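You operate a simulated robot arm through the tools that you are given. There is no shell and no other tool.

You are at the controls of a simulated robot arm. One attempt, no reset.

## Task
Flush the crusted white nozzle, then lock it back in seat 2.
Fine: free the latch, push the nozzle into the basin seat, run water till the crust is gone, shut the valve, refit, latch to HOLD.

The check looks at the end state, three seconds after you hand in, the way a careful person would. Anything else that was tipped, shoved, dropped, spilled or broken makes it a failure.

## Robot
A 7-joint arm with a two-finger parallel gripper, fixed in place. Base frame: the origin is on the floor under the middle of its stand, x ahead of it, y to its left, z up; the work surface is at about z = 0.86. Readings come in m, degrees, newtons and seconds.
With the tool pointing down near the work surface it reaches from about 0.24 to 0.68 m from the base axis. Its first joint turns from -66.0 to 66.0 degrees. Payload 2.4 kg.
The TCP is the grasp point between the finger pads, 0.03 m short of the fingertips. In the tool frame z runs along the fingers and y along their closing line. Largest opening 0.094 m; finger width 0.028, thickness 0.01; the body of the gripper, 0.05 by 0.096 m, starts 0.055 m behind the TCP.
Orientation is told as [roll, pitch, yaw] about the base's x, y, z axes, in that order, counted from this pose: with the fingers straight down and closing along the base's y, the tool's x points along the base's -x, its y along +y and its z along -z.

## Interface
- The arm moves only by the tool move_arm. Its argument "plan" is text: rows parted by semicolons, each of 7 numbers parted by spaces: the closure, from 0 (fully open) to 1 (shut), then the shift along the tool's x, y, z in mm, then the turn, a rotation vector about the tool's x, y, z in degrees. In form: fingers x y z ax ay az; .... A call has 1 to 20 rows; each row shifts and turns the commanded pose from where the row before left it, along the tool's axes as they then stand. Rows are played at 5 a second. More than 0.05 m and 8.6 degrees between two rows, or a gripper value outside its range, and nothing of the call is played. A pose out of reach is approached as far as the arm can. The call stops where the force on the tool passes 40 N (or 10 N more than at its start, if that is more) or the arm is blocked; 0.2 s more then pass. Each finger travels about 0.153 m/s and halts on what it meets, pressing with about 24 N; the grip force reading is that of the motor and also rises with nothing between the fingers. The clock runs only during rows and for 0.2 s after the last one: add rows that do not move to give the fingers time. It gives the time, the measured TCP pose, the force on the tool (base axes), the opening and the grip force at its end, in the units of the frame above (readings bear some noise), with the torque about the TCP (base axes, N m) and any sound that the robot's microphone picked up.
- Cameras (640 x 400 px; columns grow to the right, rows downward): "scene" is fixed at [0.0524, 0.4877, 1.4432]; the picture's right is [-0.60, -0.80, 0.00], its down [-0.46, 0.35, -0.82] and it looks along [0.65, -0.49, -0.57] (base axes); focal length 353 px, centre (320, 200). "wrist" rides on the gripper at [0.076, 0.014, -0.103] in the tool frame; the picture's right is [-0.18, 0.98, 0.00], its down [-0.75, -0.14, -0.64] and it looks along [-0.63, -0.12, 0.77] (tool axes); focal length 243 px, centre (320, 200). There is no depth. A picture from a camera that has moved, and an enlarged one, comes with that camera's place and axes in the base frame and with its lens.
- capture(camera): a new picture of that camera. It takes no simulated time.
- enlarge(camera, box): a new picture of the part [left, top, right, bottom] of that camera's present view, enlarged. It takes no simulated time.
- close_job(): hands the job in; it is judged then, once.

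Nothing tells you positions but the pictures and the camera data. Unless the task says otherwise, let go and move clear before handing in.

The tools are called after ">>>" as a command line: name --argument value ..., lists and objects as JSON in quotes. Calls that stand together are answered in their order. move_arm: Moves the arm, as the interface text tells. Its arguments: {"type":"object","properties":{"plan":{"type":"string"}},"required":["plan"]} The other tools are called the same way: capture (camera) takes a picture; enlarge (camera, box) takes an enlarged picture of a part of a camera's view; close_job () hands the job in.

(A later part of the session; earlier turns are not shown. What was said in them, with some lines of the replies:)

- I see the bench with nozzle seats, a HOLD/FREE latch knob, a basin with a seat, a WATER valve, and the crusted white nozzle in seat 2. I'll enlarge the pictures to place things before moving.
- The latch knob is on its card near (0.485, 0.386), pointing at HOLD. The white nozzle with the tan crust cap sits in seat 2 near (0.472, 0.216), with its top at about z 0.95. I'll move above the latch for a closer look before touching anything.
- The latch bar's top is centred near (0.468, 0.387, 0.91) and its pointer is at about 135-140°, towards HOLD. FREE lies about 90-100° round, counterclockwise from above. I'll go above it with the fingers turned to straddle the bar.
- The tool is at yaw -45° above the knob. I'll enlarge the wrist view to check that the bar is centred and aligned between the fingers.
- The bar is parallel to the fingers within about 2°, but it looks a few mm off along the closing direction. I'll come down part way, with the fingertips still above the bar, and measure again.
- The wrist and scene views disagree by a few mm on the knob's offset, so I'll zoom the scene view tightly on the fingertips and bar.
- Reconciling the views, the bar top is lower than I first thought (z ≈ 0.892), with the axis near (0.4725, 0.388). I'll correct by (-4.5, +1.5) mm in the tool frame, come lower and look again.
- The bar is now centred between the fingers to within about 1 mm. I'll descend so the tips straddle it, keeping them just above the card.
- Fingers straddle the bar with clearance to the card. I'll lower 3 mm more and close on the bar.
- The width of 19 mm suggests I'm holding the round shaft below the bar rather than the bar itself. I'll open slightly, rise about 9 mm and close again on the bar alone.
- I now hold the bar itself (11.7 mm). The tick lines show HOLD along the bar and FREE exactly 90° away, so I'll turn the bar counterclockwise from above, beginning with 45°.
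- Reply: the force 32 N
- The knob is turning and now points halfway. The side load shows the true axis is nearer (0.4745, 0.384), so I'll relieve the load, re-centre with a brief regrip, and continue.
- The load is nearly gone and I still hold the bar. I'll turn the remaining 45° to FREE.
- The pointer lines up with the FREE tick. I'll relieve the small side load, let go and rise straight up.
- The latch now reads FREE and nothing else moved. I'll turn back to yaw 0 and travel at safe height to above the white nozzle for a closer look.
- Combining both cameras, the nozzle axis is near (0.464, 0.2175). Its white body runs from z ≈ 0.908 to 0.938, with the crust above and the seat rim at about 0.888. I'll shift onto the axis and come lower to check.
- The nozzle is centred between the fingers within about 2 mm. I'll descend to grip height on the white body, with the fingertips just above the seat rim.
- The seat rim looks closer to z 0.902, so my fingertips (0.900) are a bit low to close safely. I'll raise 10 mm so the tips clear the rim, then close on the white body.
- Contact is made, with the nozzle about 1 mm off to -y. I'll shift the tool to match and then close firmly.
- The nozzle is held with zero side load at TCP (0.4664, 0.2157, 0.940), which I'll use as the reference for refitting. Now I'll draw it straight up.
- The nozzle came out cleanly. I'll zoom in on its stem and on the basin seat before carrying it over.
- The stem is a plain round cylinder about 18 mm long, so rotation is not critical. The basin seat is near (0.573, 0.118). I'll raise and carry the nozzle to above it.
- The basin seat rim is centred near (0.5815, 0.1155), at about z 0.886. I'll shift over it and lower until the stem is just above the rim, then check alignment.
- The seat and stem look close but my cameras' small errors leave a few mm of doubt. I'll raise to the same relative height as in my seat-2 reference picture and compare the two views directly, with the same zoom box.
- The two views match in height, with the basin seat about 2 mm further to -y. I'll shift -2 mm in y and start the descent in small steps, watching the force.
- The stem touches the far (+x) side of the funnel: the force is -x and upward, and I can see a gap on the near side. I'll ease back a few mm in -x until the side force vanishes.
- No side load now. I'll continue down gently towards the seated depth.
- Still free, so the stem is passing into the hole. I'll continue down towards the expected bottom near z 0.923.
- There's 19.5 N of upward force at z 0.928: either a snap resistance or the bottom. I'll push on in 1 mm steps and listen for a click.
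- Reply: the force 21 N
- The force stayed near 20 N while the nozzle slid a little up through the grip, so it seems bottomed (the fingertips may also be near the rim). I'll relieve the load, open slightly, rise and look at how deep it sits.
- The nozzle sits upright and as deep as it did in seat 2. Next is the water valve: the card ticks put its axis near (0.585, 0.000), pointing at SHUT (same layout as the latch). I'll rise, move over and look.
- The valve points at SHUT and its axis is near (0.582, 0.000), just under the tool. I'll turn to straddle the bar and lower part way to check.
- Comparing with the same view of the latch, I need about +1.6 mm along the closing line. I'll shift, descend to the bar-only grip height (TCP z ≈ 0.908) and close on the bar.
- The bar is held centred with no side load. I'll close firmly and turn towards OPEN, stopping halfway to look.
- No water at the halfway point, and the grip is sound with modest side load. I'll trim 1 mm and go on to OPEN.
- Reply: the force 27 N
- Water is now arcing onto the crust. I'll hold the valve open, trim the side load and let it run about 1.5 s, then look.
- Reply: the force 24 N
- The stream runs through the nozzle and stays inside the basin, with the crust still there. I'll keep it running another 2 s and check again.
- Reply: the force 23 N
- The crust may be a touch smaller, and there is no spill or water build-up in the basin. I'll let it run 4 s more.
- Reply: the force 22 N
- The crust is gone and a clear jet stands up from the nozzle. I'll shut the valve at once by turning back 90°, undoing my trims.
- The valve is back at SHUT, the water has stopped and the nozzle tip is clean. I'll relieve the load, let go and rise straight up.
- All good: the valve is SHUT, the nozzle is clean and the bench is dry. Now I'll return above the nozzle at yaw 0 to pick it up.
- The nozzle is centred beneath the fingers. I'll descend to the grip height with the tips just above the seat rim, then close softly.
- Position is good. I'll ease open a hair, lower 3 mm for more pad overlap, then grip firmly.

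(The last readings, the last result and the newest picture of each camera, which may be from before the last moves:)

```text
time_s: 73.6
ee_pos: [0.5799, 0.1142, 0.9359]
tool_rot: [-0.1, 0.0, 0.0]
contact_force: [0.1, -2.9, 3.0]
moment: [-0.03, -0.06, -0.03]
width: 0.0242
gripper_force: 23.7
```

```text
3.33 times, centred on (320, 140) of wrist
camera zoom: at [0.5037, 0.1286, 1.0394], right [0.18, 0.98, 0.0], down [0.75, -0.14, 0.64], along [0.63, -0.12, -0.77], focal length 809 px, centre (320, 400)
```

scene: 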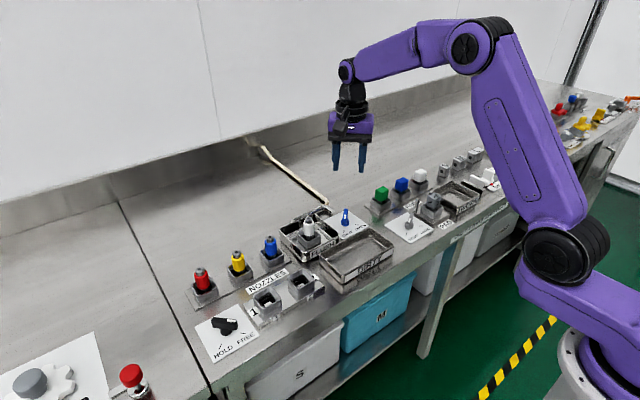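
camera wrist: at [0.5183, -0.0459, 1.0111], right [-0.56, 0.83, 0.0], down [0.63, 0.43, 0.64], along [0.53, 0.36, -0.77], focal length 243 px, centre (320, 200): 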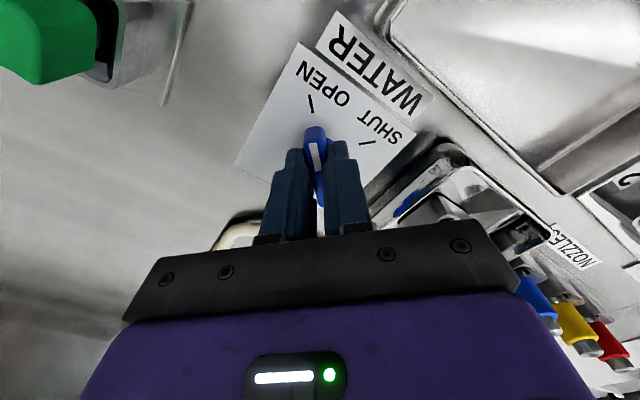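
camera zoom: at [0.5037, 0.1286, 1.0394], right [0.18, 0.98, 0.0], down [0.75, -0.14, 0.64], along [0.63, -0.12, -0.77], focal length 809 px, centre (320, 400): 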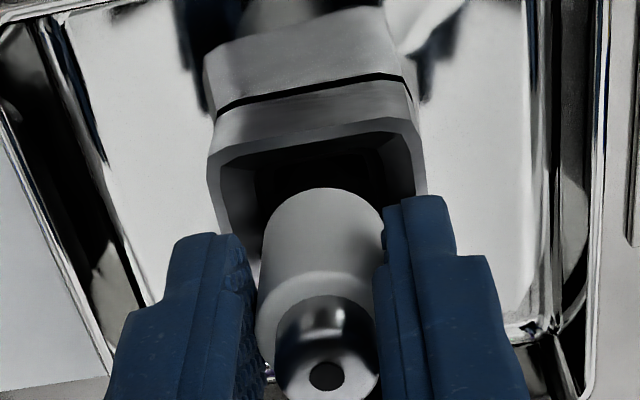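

Nozzle gripped in the basin seat. I'll lift straight out and carry it back over seat 2, at about (0.467, 0.2155).

>>> move_arm --plan "1 0 0 -2 0 0 0; 1 0 0 -4 0 0 0; 1 0 0 -8 0 0 0; 1 0 0 -12 0 0 0; 1 0 0 -15 0 0 0; 1 0 0 -20 0 0 0; 1 0 0 -20 0 0 0; 1 0 0 -20 0 0 0; 1 13 11 0 0 0 0; 1 20 18 0 0 0 0; 1 20 18 0 0 0 0; 1 20 18 0 0 0 0; 1 20 18 0 0 0 0; 1 20 18 0 0 0 0; 1 0 0 0 0 0 0; 1 0 0 0 0 0 0"

>>> capture --camera "wrist"

>>> enlarge --camera "scene" --box '[220, 190, 360, 310]'

```text
time_s: 77.0
ee_pos: [0.467, 0.2167, 1.0373]
tool_rot: [0.0, -0.2, -0.1]
contact_force: [-0.4, -0.2, -1.1]
moment: [0.01, 0.01, -0.02]
width: 0.0242
gripper_force: 23.8
```

```text
taken
camera wrist: at [0.3905, 0.2306, 1.1402], right [0.18, 0.98, 0.0], down [0.75, -0.14, 0.64], along [0.63, -0.12, -0.77], focal length 243 px, centre (320, 200)
```

wrist: 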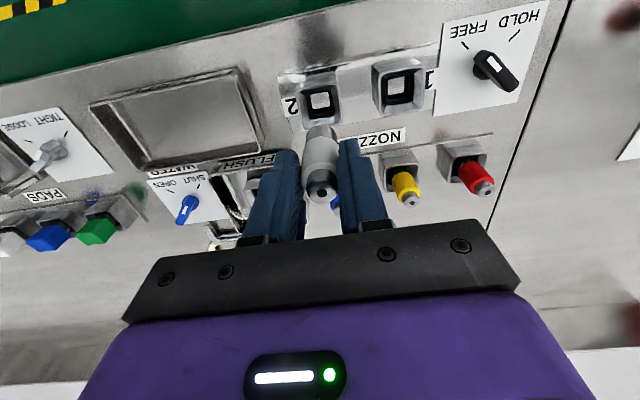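

```text
3.33 times, centred on (290, 250) of scene
camera zoom: at [0.0524, 0.4877, 1.4432], right [-0.6, -0.8, 0.0], down [-0.46, 0.35, -0.82], along [0.65, -0.49, -0.57], focal length 1177 px, centre (420, 33)
```

zoom: 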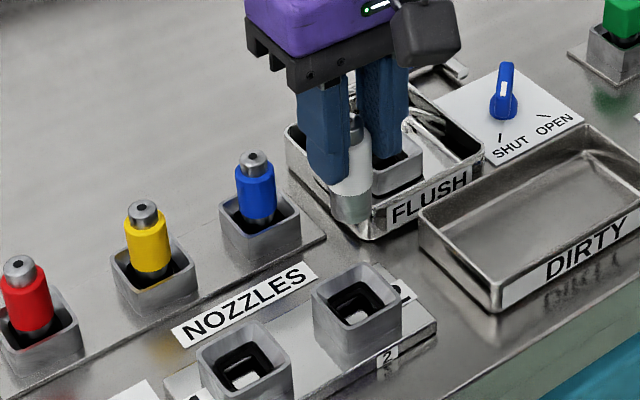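

The nozzle is above seat 2. I'll trim y by -1 mm, descend to my reference height (0.9988) and compare with the extraction picture.

>>> move_arm --plan "1 0 -0.9 10 0 0 0; 1 0 0 15 0 0 0; 1 0 0 13 0 0 0; 1 0 0 0 0 0 0"

>>> enlarge --camera "wrist" --box '[260, 60, 460, 200]'

>>> enlarge --camera "scene" --box '[260, 220, 340, 310]'

```text
time_s: 78.0
ee_pos: [0.4673, 0.2151, 1.0]
tool_rot: [0.0, 0.0, 0.0]
contact_force: [0.2, -0.9, -1.1]
moment: [-0.03, -0.02, -0.02]
width: 0.0248
gripper_force: 24.5
```

```text
2.86 times, centred on (360, 130) of wrist
camera zoom: at [0.3902, 0.2292, 1.1022], right [0.18, 0.98, 0.0], down [0.75, -0.14, 0.64], along [0.63, -0.12, -0.77], focal length 693 px, centre (206, 400)
```

zoom: 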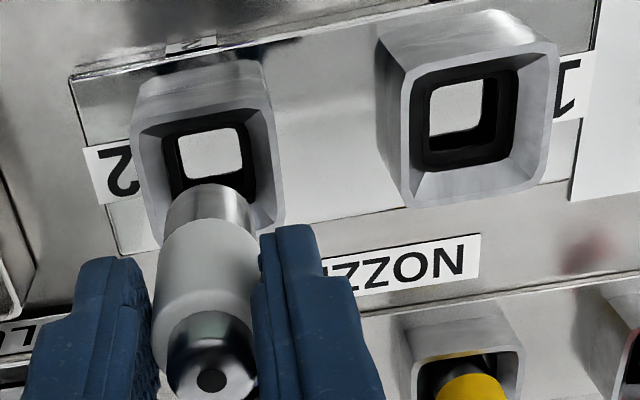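

```text
4.44 times, centred on (300, 265) of scene
camera zoom: at [0.0524, 0.4877, 1.4432], right [-0.6, -0.8, 0.0], down [-0.46, 0.35, -0.82], along [0.65, -0.49, -0.57], focal length 1569 px, centre (409, -89)
```

zoom: 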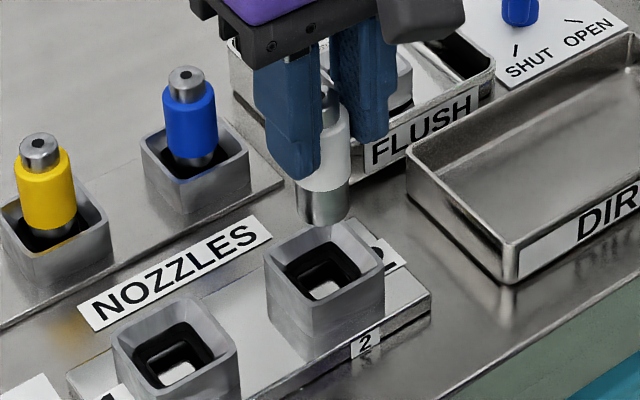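

The seat appears exactly where it did in the extraction picture, so I'm aligned. Descending now, slower near the end, expecting it to seat at TCP z ≈ 0.947.

>>> move_arm --plan "1 -0.3 0.4 8 0 0 0; 1 0 0 8 0 0 0; 1 0 0 6 0 0 0; 1 0 0 5 0 0 0; 1 0 0 4 0 0 0; 1 0 0 4 0 0 0; 1 0 0 3 0 0 0; 1 0 0 0 0 0 0"

>>> enlarge --camera "wrist" --box '[240, 80, 400, 200]'

>>> enlarge --camera "scene" --box '[260, 220, 340, 310]'

```text
time_s: 79.8
ee_pos: [0.4679, 0.2161, 0.9617]
tool_rot: [0.1, 0.0, 0.0]
contact_force: [0.8, 0.2, 0.1]
moment: [0.02, 0.01, 0.0]
width: 0.0244
gripper_force: 24.1
```

```text
3.33 times, centred on (320, 140) of wrist
camera zoom: at [0.391, 0.2298, 1.0642], right [0.18, 0.98, 0.0], down [0.75, -0.14, 0.64], along [0.63, -0.12, -0.77], focal length 809 px, centre (320, 400)
```

zoom: 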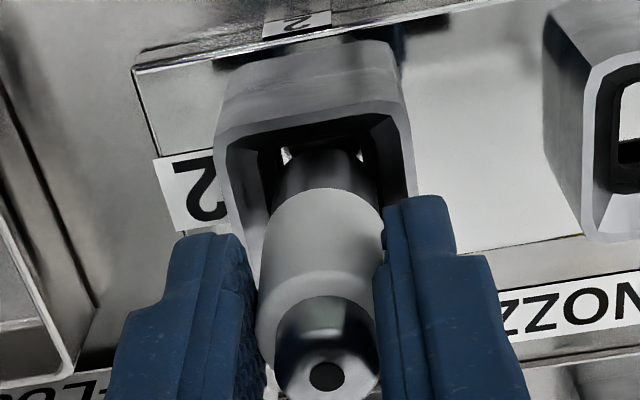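

```text
4.44 times, centred on (300, 265) of scene
camera zoom: at [0.0524, 0.4877, 1.4432], right [-0.6, -0.8, 0.0], down [-0.46, 0.35, -0.82], along [0.65, -0.49, -0.57], focal length 1569 px, centre (409, -89)
```

zoom: 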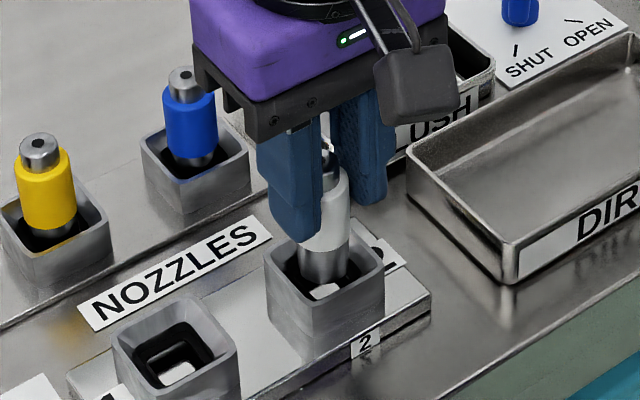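

No contact yet and the stem is entering the funnel centrally. Continuing in 2 mm steps.

>>> move_arm --plan "1 0 0 2 0 0 0; 1 0 0 2 0 0 0; 1 0 0 2 0 0 0; 1 0 0 2 0 0 0; 1 0 0 2 0 0 0; 1 0 0 0 0 0 0"

>>> enlarge --camera "wrist" --box '[240, 80, 400, 200]'

```text
time_s: 81.2
ee_pos: [0.4676, 0.2164, 0.9522]
tool_rot: [0.0, 0.0, 0.1]
contact_force: [0.6, 1.5, 0.4]
moment: [0.01, 0.0, 0.0]
width: 0.0243
gripper_force: 23.9
```

```text
3.33 times, centred on (320, 140) of wrist
camera zoom: at [0.3909, 0.2297, 1.0542], right [0.18, 0.98, 0.0], down [0.75, -0.14, 0.64], along [0.63, -0.12, -0.77], focal length 809 px, centre (320, 400)
```

zoom: 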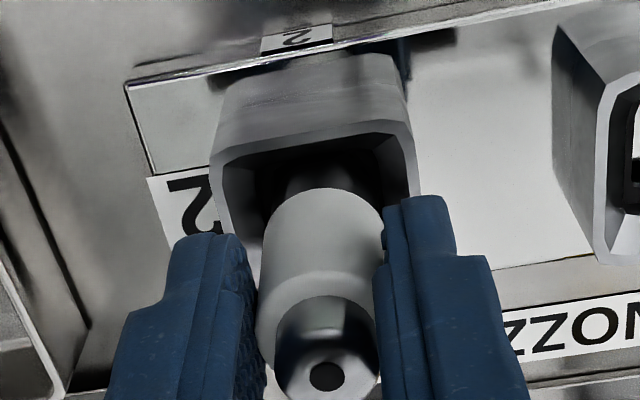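

Still free, with the stem inside the hole. I'll keep going until I feel the bottom.

>>> move_arm --plan "1 0 0 1.5 0 0 0; 1 0 0 1.5 0 0 0; 1 0 0 1.5 0 0 0; 1 0 0 1.5 0 0 0; 1 0 0 0 0 0 0"

>>> enlarge --camera "scene" --box '[270, 245, 340, 310]'

```text
time_s: 82.4
ee_pos: [0.468, 0.2174, 0.9453]
tool_rot: [-0.1, 0.0, 0.1]
contact_force: [0.6, -0.6, -1.6]
moment: [-0.02, 0.01, 0.0]
width: 0.0248
gripper_force: 23.9
```

```text
6.15 times, centred on (305, 278) of scene
camera zoom: at [0.0524, 0.4877, 1.4432], right [-0.6, -0.8, 0.0], down [-0.46, 0.35, -0.82], along [0.65, -0.49, -0.57], focal length 2172 px, centre (412, -277)
```

zoom: 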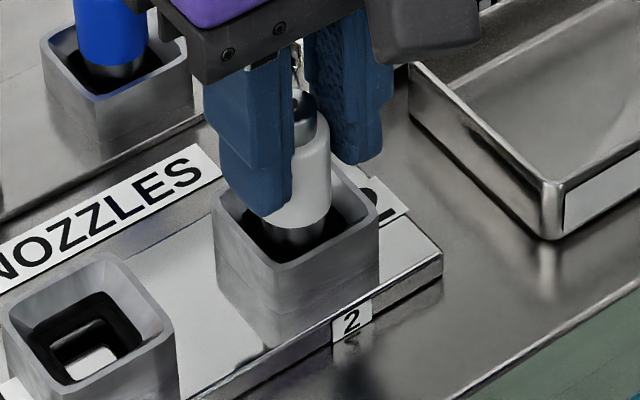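

The body bottom is already close to its original level in this view. I'll go on in 1 mm steps until contact.

>>> move_arm --plan "1 0 0 1 0 0 0; 1 0 0 1 0 0 0; 1 0 0 1 0 0 0; 1 0 0 0 0 0 0"

>>> enlarge --camera "scene" --box '[270, 245, 340, 310]'

```text
time_s: 83.4
ee_pos: [0.4685, 0.2148, 0.9427]
tool_rot: [0.0, -0.2, 0.0]
contact_force: [-0.2, -0.2, 19.8]
moment: [0.01, -0.23, -0.01]
width: 0.0244
gripper_force: 24.1
```

```text
6.15 times, centred on (305, 278) of scene
camera zoom: at [0.0521, 0.4875, 1.4433], right [-0.6, -0.8, 0.0], down [-0.46, 0.35, -0.82], along [0.65, -0.49, -0.57], focal length 2172 px, centre (412, -277)
```

zoom: 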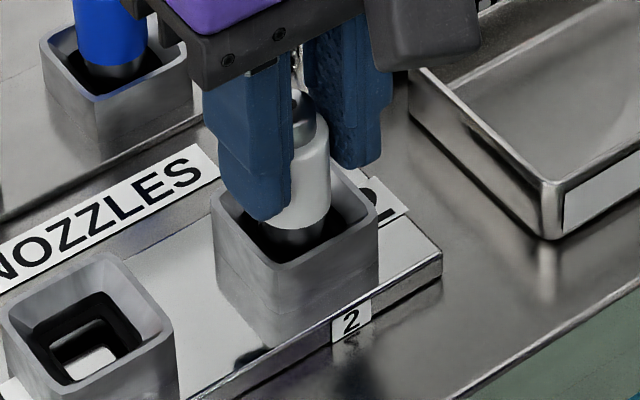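

It bottoms with 20 N at the same height it had originally. I'll ease off 1 mm, open and rise, then check the seating.

>>> move_arm --plan "1 0 0 -1 0 0 0; 0.85 0 0 0 0 0 0; 0.72 0 0 0 0 0 0; 0.6 0 0 0 0 0 0; 0.5 0 0 -3 0 0 0; 0.5 0 0 -8 0 0 0; 0.5 0 0 -15 0 0 0; 0.5 0 0 -20 0 0 0; 0.5 0 0 -25 0 0 0; 0.5 0 0 -25 0 0 0; 0.5 0 0 -20 0 0 0; 0.5 0 0 0 0 0 0"

>>> enlarge --camera "scene" --box '[270, 245, 340, 310]'

>>> enlarge --camera "wrist" --box '[260, 30, 440, 150]'

```text
time_s: 86.0
ee_pos: [0.4672, 0.2154, 1.0603]
tool_rot: [0.0, 0.1, 0.0]
contact_force: [0.9, 0.6, 0.1]
moment: [-0.02, 0.01, 0.02]
width: 0.0467
gripper_force: 0.2
```

```text
6.15 times, centred on (305, 278) of scene
camera zoom: at [0.0524, 0.4877, 1.4432], right [-0.6, -0.8, 0.0], down [-0.46, 0.35, -0.82], along [0.65, -0.49, -0.57], focal length 2172 px, centre (412, -277)
```

zoom: 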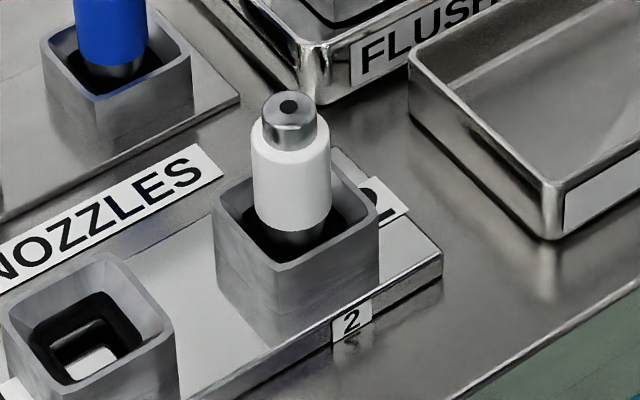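

```text
3.33 times, centred on (350, 90) of wrist
camera zoom: at [0.3911, 0.2294, 1.1627], right [0.18, 0.98, 0.0], down [0.75, -0.14, 0.64], along [0.63, -0.12, -0.77], focal length 809 px, centre (220, 567)
```

zoom: 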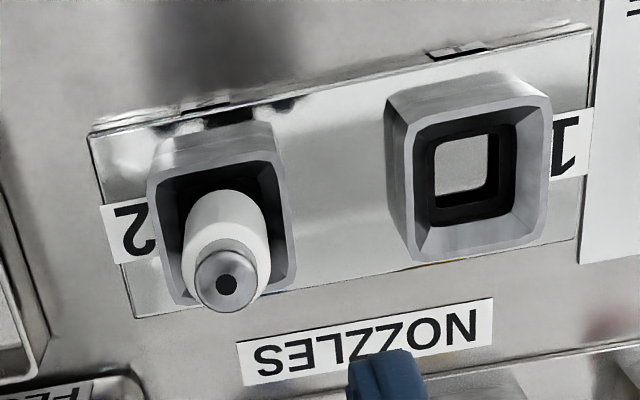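

The clean nozzle sits exactly as before in seat 2. Now the latch: I'll travel at height to above it, turned to yaw +45 for the FREE position.

>>> move_arm --plan "0.5 -1 20 0 0 0 0; 0.5 -1 25 0 0 0 0; 0.5 -1 25 0 0 0 0; 0.5 -1 25 0 0 0 0; 0.5 -1 25 0 0 0 0; 0.5 -1 25 0 0 0 0; 0.5 -0.3 23.8 0 0 0 0; 0.5 0 0 0 0 0 -7.5; 0.5 0 0 0 0 0 -7.5; 0.5 0 0 0 0 0 -7.5; 0.5 0 0 15 0 0 -7.5; 0.5 0 0 20 0 0 -7.5; 0.5 0 0 20 0 0 -7.5; 0.5 0 0 20 0 0 0; 0.5 0 0 20 0 0 0; 0.5 0 0 20 0 0 0; 0.5 0 0 0 0 0 0"

>>> enlarge --camera "wrist" --box '[240, 60, 400, 190]'

>>> enlarge --camera "scene" --box '[170, 240, 290, 360]'

```text
time_s: 89.6
ee_pos: [0.4754, 0.3847, 0.9441]
tool_rot: [0.0, 0.0, 45.0]
contact_force: [-0.9, 0.9, 0.0]
moment: [0.05, -0.03, -0.02]
width: 0.047
gripper_force: 0.0
```

```text
3.08 times, centred on (320, 125) of wrist
camera zoom: at [0.4101, 0.3406, 1.0476], right [-0.56, 0.83, 0.0], down [0.63, 0.43, 0.64], along [0.53, 0.36, -0.77], focal length 746 px, centre (320, 431)
```

zoom: 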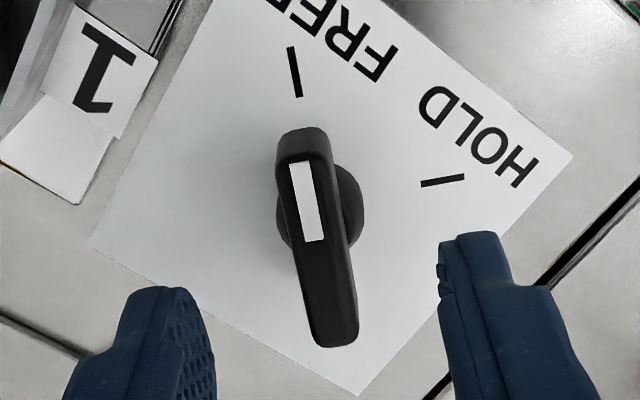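

```text
3.33 times, centred on (230, 300) of scene
camera zoom: at [0.0524, 0.4877, 1.4432], right [-0.6, -0.8, 0.0], down [-0.46, 0.35, -0.82], along [0.65, -0.49, -0.57], focal length 1177 px, centre (620, -133)
```

zoom: 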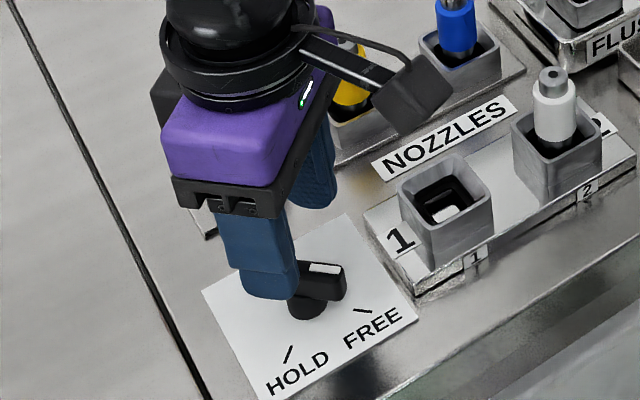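

The bar is centred between the fingers. I'll descend to the bar-only grip height and close.

>>> move_arm --plan "0.5 0 0 10 0 0 0; 0.5 0 0 10 0 0 0; 0.5 0 0 9 0 0 0; 0.5 0 0 7 0 0 0; 0.6 0 0 0 0 0 0; 0.7 0 0 0 0 0 0; 0.8 0 0 0 0 0 0; 0.88 0 0 0 0 0 0; 0.88 0 0 0 0 0 0"

>>> enlarge --camera "wrist" --box '[240, 80, 400, 210]'

```text
time_s: 91.6
ee_pos: [0.4744, 0.3842, 0.9085]
tool_rot: [0.0, -0.1, 45.0]
contact_force: [2.4, -1.2, 0.1]
moment: [-0.04, -0.02, -0.01]
width: 0.0123
gripper_force: 0.8
```

```text
3.08 times, centred on (320, 145) of wrist
camera zoom: at [0.4099, 0.3405, 1.0113], right [-0.56, 0.83, 0.0], down [0.63, 0.43, 0.64], along [0.53, 0.36, -0.77], focal length 746 px, centre (320, 369)
```

zoom: 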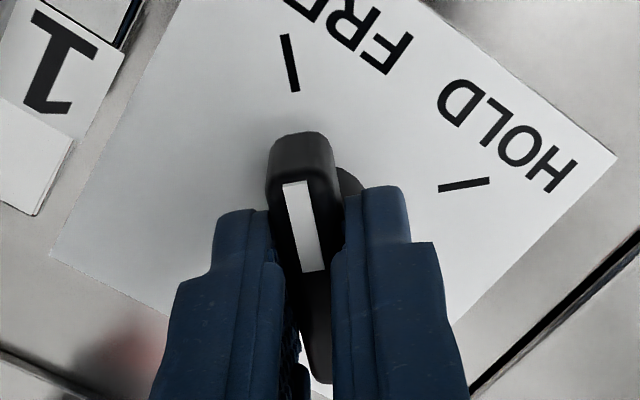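

Held with almost no side load. I'll close firmly and turn back towards HOLD, first 45°.

>>> move_arm --plan "1 0 -0.3 0 0 0 0; 1 0 0 0 0 0 7.5; 1 0 0 0 0 0 7.5; 1 0 0 0 0 0 7.5; 1 0 0 0 0 0 7.5; 1 0 0 0 0 0 7.5; 1 0 0 0 0 0 7.5; 1 0 0 0 0 0 0"

>>> enlarge --camera "wrist" --box '[220, 60, 420, 210]'

```text
time_s: 93.4
ee_pos: [0.4742, 0.3854, 0.908]
tool_rot: [0.1, 0.1, -0.1]
contact_force: [5.4, 6.0, -0.1]
moment: [0.14, 0.99, 0.0]
width: 0.0119
gripper_force: 44.2
```

```text
2.67 times, centred on (320, 135) of wrist
camera zoom: at [0.3975, 0.399, 1.0113], right [0.19, 0.98, 0.0], down [0.75, -0.14, 0.64], along [0.63, -0.12, -0.77], focal length 647 px, centre (320, 373)
```

zoom: 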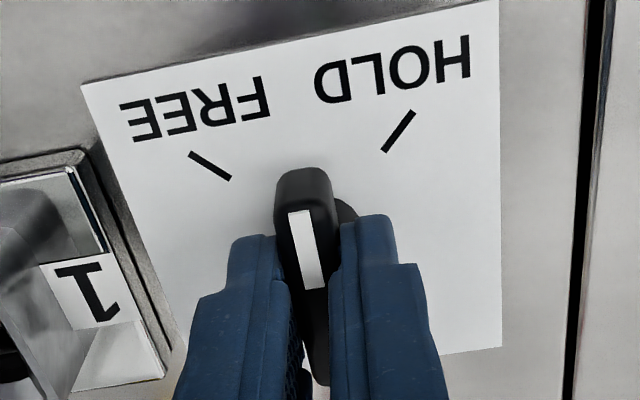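

Halfway with only small loads. I'll complete the remaining 45° to HOLD.

>>> move_arm --plan "1 -0.4 0.5 0 0 0 7.5; 1 0 0 0 0 0 7.5; 1 0 0 0 0 0 7.5; 1 0 0 0 0 0 7.5; 1 0 0 0 0 0 7.5; 1 0 0 0 0 0 7.5; 1 0 0 0 0 0 0"

>>> enlarge --camera "wrist" --box '[220, 60, 420, 210]'

>>> enlarge --camera "scene" --box '[175, 270, 255, 350]'

```text
time_s: 95.0
ee_pos: [0.4739, 0.3845, 0.9072]
tool_rot: [0.2, 0.0, -45.1]
contact_force: [0.8, 10.9, -0.1]
moment: [-0.45, -0.5, 0.04]
width: 0.0121
gripper_force: 45.2
```

```text
2.67 times, centred on (320, 135) of wrist
camera zoom: at [0.4301, 0.4493, 1.0114], right [0.83, 0.56, 0.0], down [0.43, -0.63, 0.64], along [0.36, -0.53, -0.77], focal length 647 px, centre (320, 373)
```

zoom: 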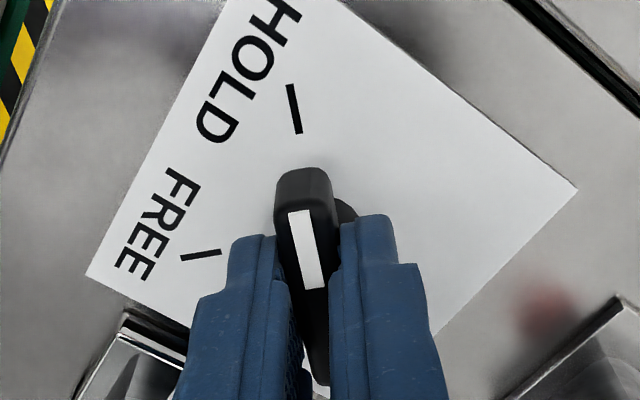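

```text
5.00 times, centred on (215, 310) of scene
camera zoom: at [0.0524, 0.488, 1.4431], right [-0.6, -0.8, 0.0], down [-0.46, 0.35, -0.82], along [0.65, -0.49, -0.57], focal length 1765 px, centre (845, -350)
```

zoom: 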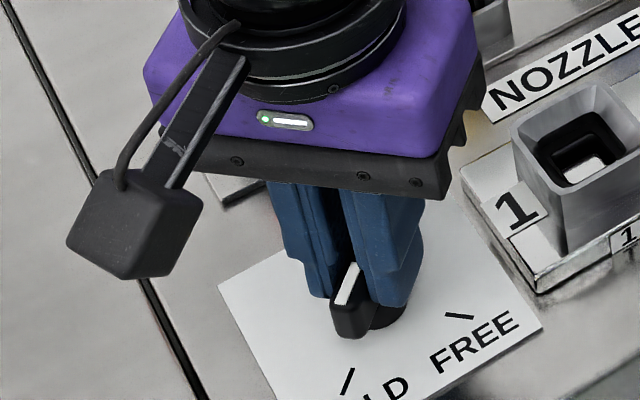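

The pointer lines up with the HOLD tick. I'll relieve the load, release, rise well clear and check everything.

>>> move_arm --plan "1 0 0.7 0 0 0 0; 0.85 0 0 0 0 0 0; 0.7 0 0 0 0 0 0; 0.55 0 0 0 0 0 0; 0.5 0 0 -10 0 0 0; 0.5 0 0 -20 0 0 0; 0.5 0 0 -25 0 0 0; 0.5 0 0 -30 0 0 0; 0.5 0 0 -30 0 0 0; 0.5 0 0 -30 0 0 0; 0.5 0 0 -30 0 0 0; 0.5 0 0 0 0 0 0"

>>> enlarge --camera "scene" --box '[180, 220, 340, 370]'

>>> enlarge --camera "wrist" --box '[260, 30, 390, 150]'

>>> enlarge --camera "scene" --box '[280, 180, 400, 270]'

>>> capture --camera "scene"

```text
time_s: 97.6
ee_pos: [0.4742, 0.3855, 1.0843]
tool_rot: [0.0, 0.0, -45.0]
contact_force: [-0.3, 0.6, 0.1]
moment: [0.01, 0.03, 0.01]
width: 0.0468
gripper_force: 0.1
```

```text
2.67 times, centred on (260, 295) of scene
camera zoom: at [0.0524, 0.4877, 1.4432], right [-0.6, -0.8, 0.0], down [-0.46, 0.35, -0.82], along [0.65, -0.49, -0.57], focal length 941 px, centre (480, -53)
```

zoom: 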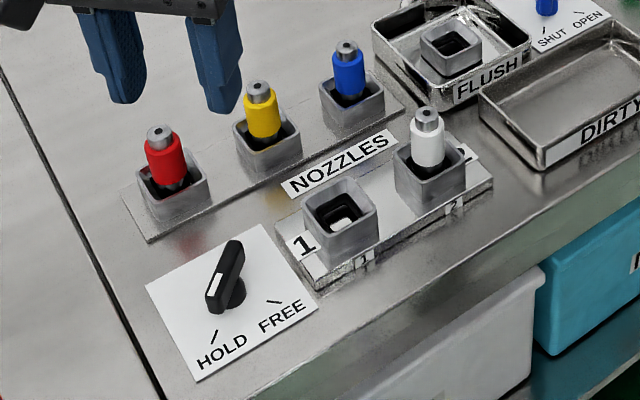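

```text
3.33 times, centred on (325, 90) of wrist
camera zoom: at [0.4304, 0.4496, 1.1868], right [0.83, 0.56, 0.0], down [0.43, -0.63, 0.64], along [0.36, -0.53, -0.77], focal length 809 px, centre (303, 567)
```

zoom: 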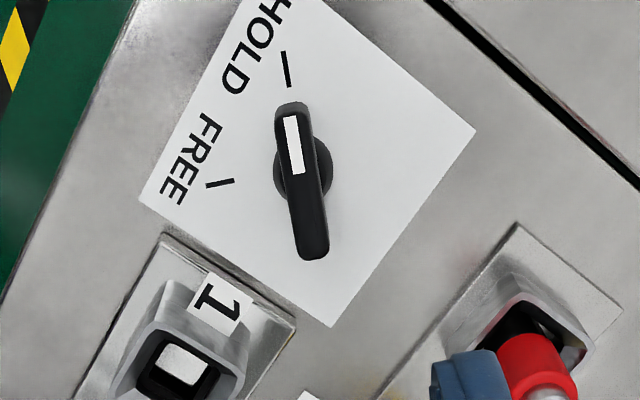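

```text
4.44 times, centred on (340, 225) of scene
camera zoom: at [0.0524, 0.4877, 1.4432], right [-0.6, -0.8, 0.0], down [-0.46, 0.35, -0.82], along [0.65, -0.49, -0.57], focal length 1569 px, centre (231, 89)
```

zoom: 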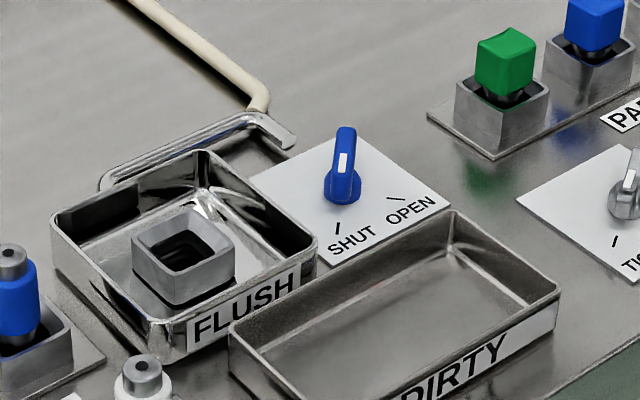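

```text
taken
```

scene: 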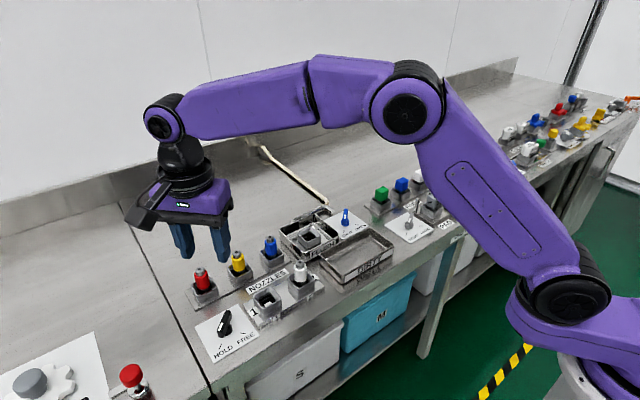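

Everything checks out. The clean white nozzle is seated in seat 2, the latch is on HOLD and the valve is on SHUT. The basin is empty and nothing else was disturbed. The gripper is open and clear, so I'll hand in.

>>> close_job

```text
The job is handed in.
```

The white nozzle is flushed clean and back in seat 2, with the latch on HOLD and the water valve on SHUT. The job is handed in; no verdict has come back.

- **Flush:** I freed the latch, moved the nozzle to the basin seat and pushed until it bottomed. After about 8 seconds of water the crust was gone and a clear jet stood up from the tip. I then shut the valve.
- **Refit:** the nozzle bottomed in seat 2 with about 20 N of push and looks to sit at the same depth as at the start. The latch turned freely to HOLD and its pointer lines up with the tick.
- **Surroundings:** in the final pictures the spare nozzles, trays and pads look undisturbed, and I saw no spilled water. The gripper is open and clear of everything.

In both seats the nozzle bottomed without any audible click, so I judged seating by the force and by how deep it sat in the pictures. While I pushed it into the basin seat it also slid up several millimetres in the grip.
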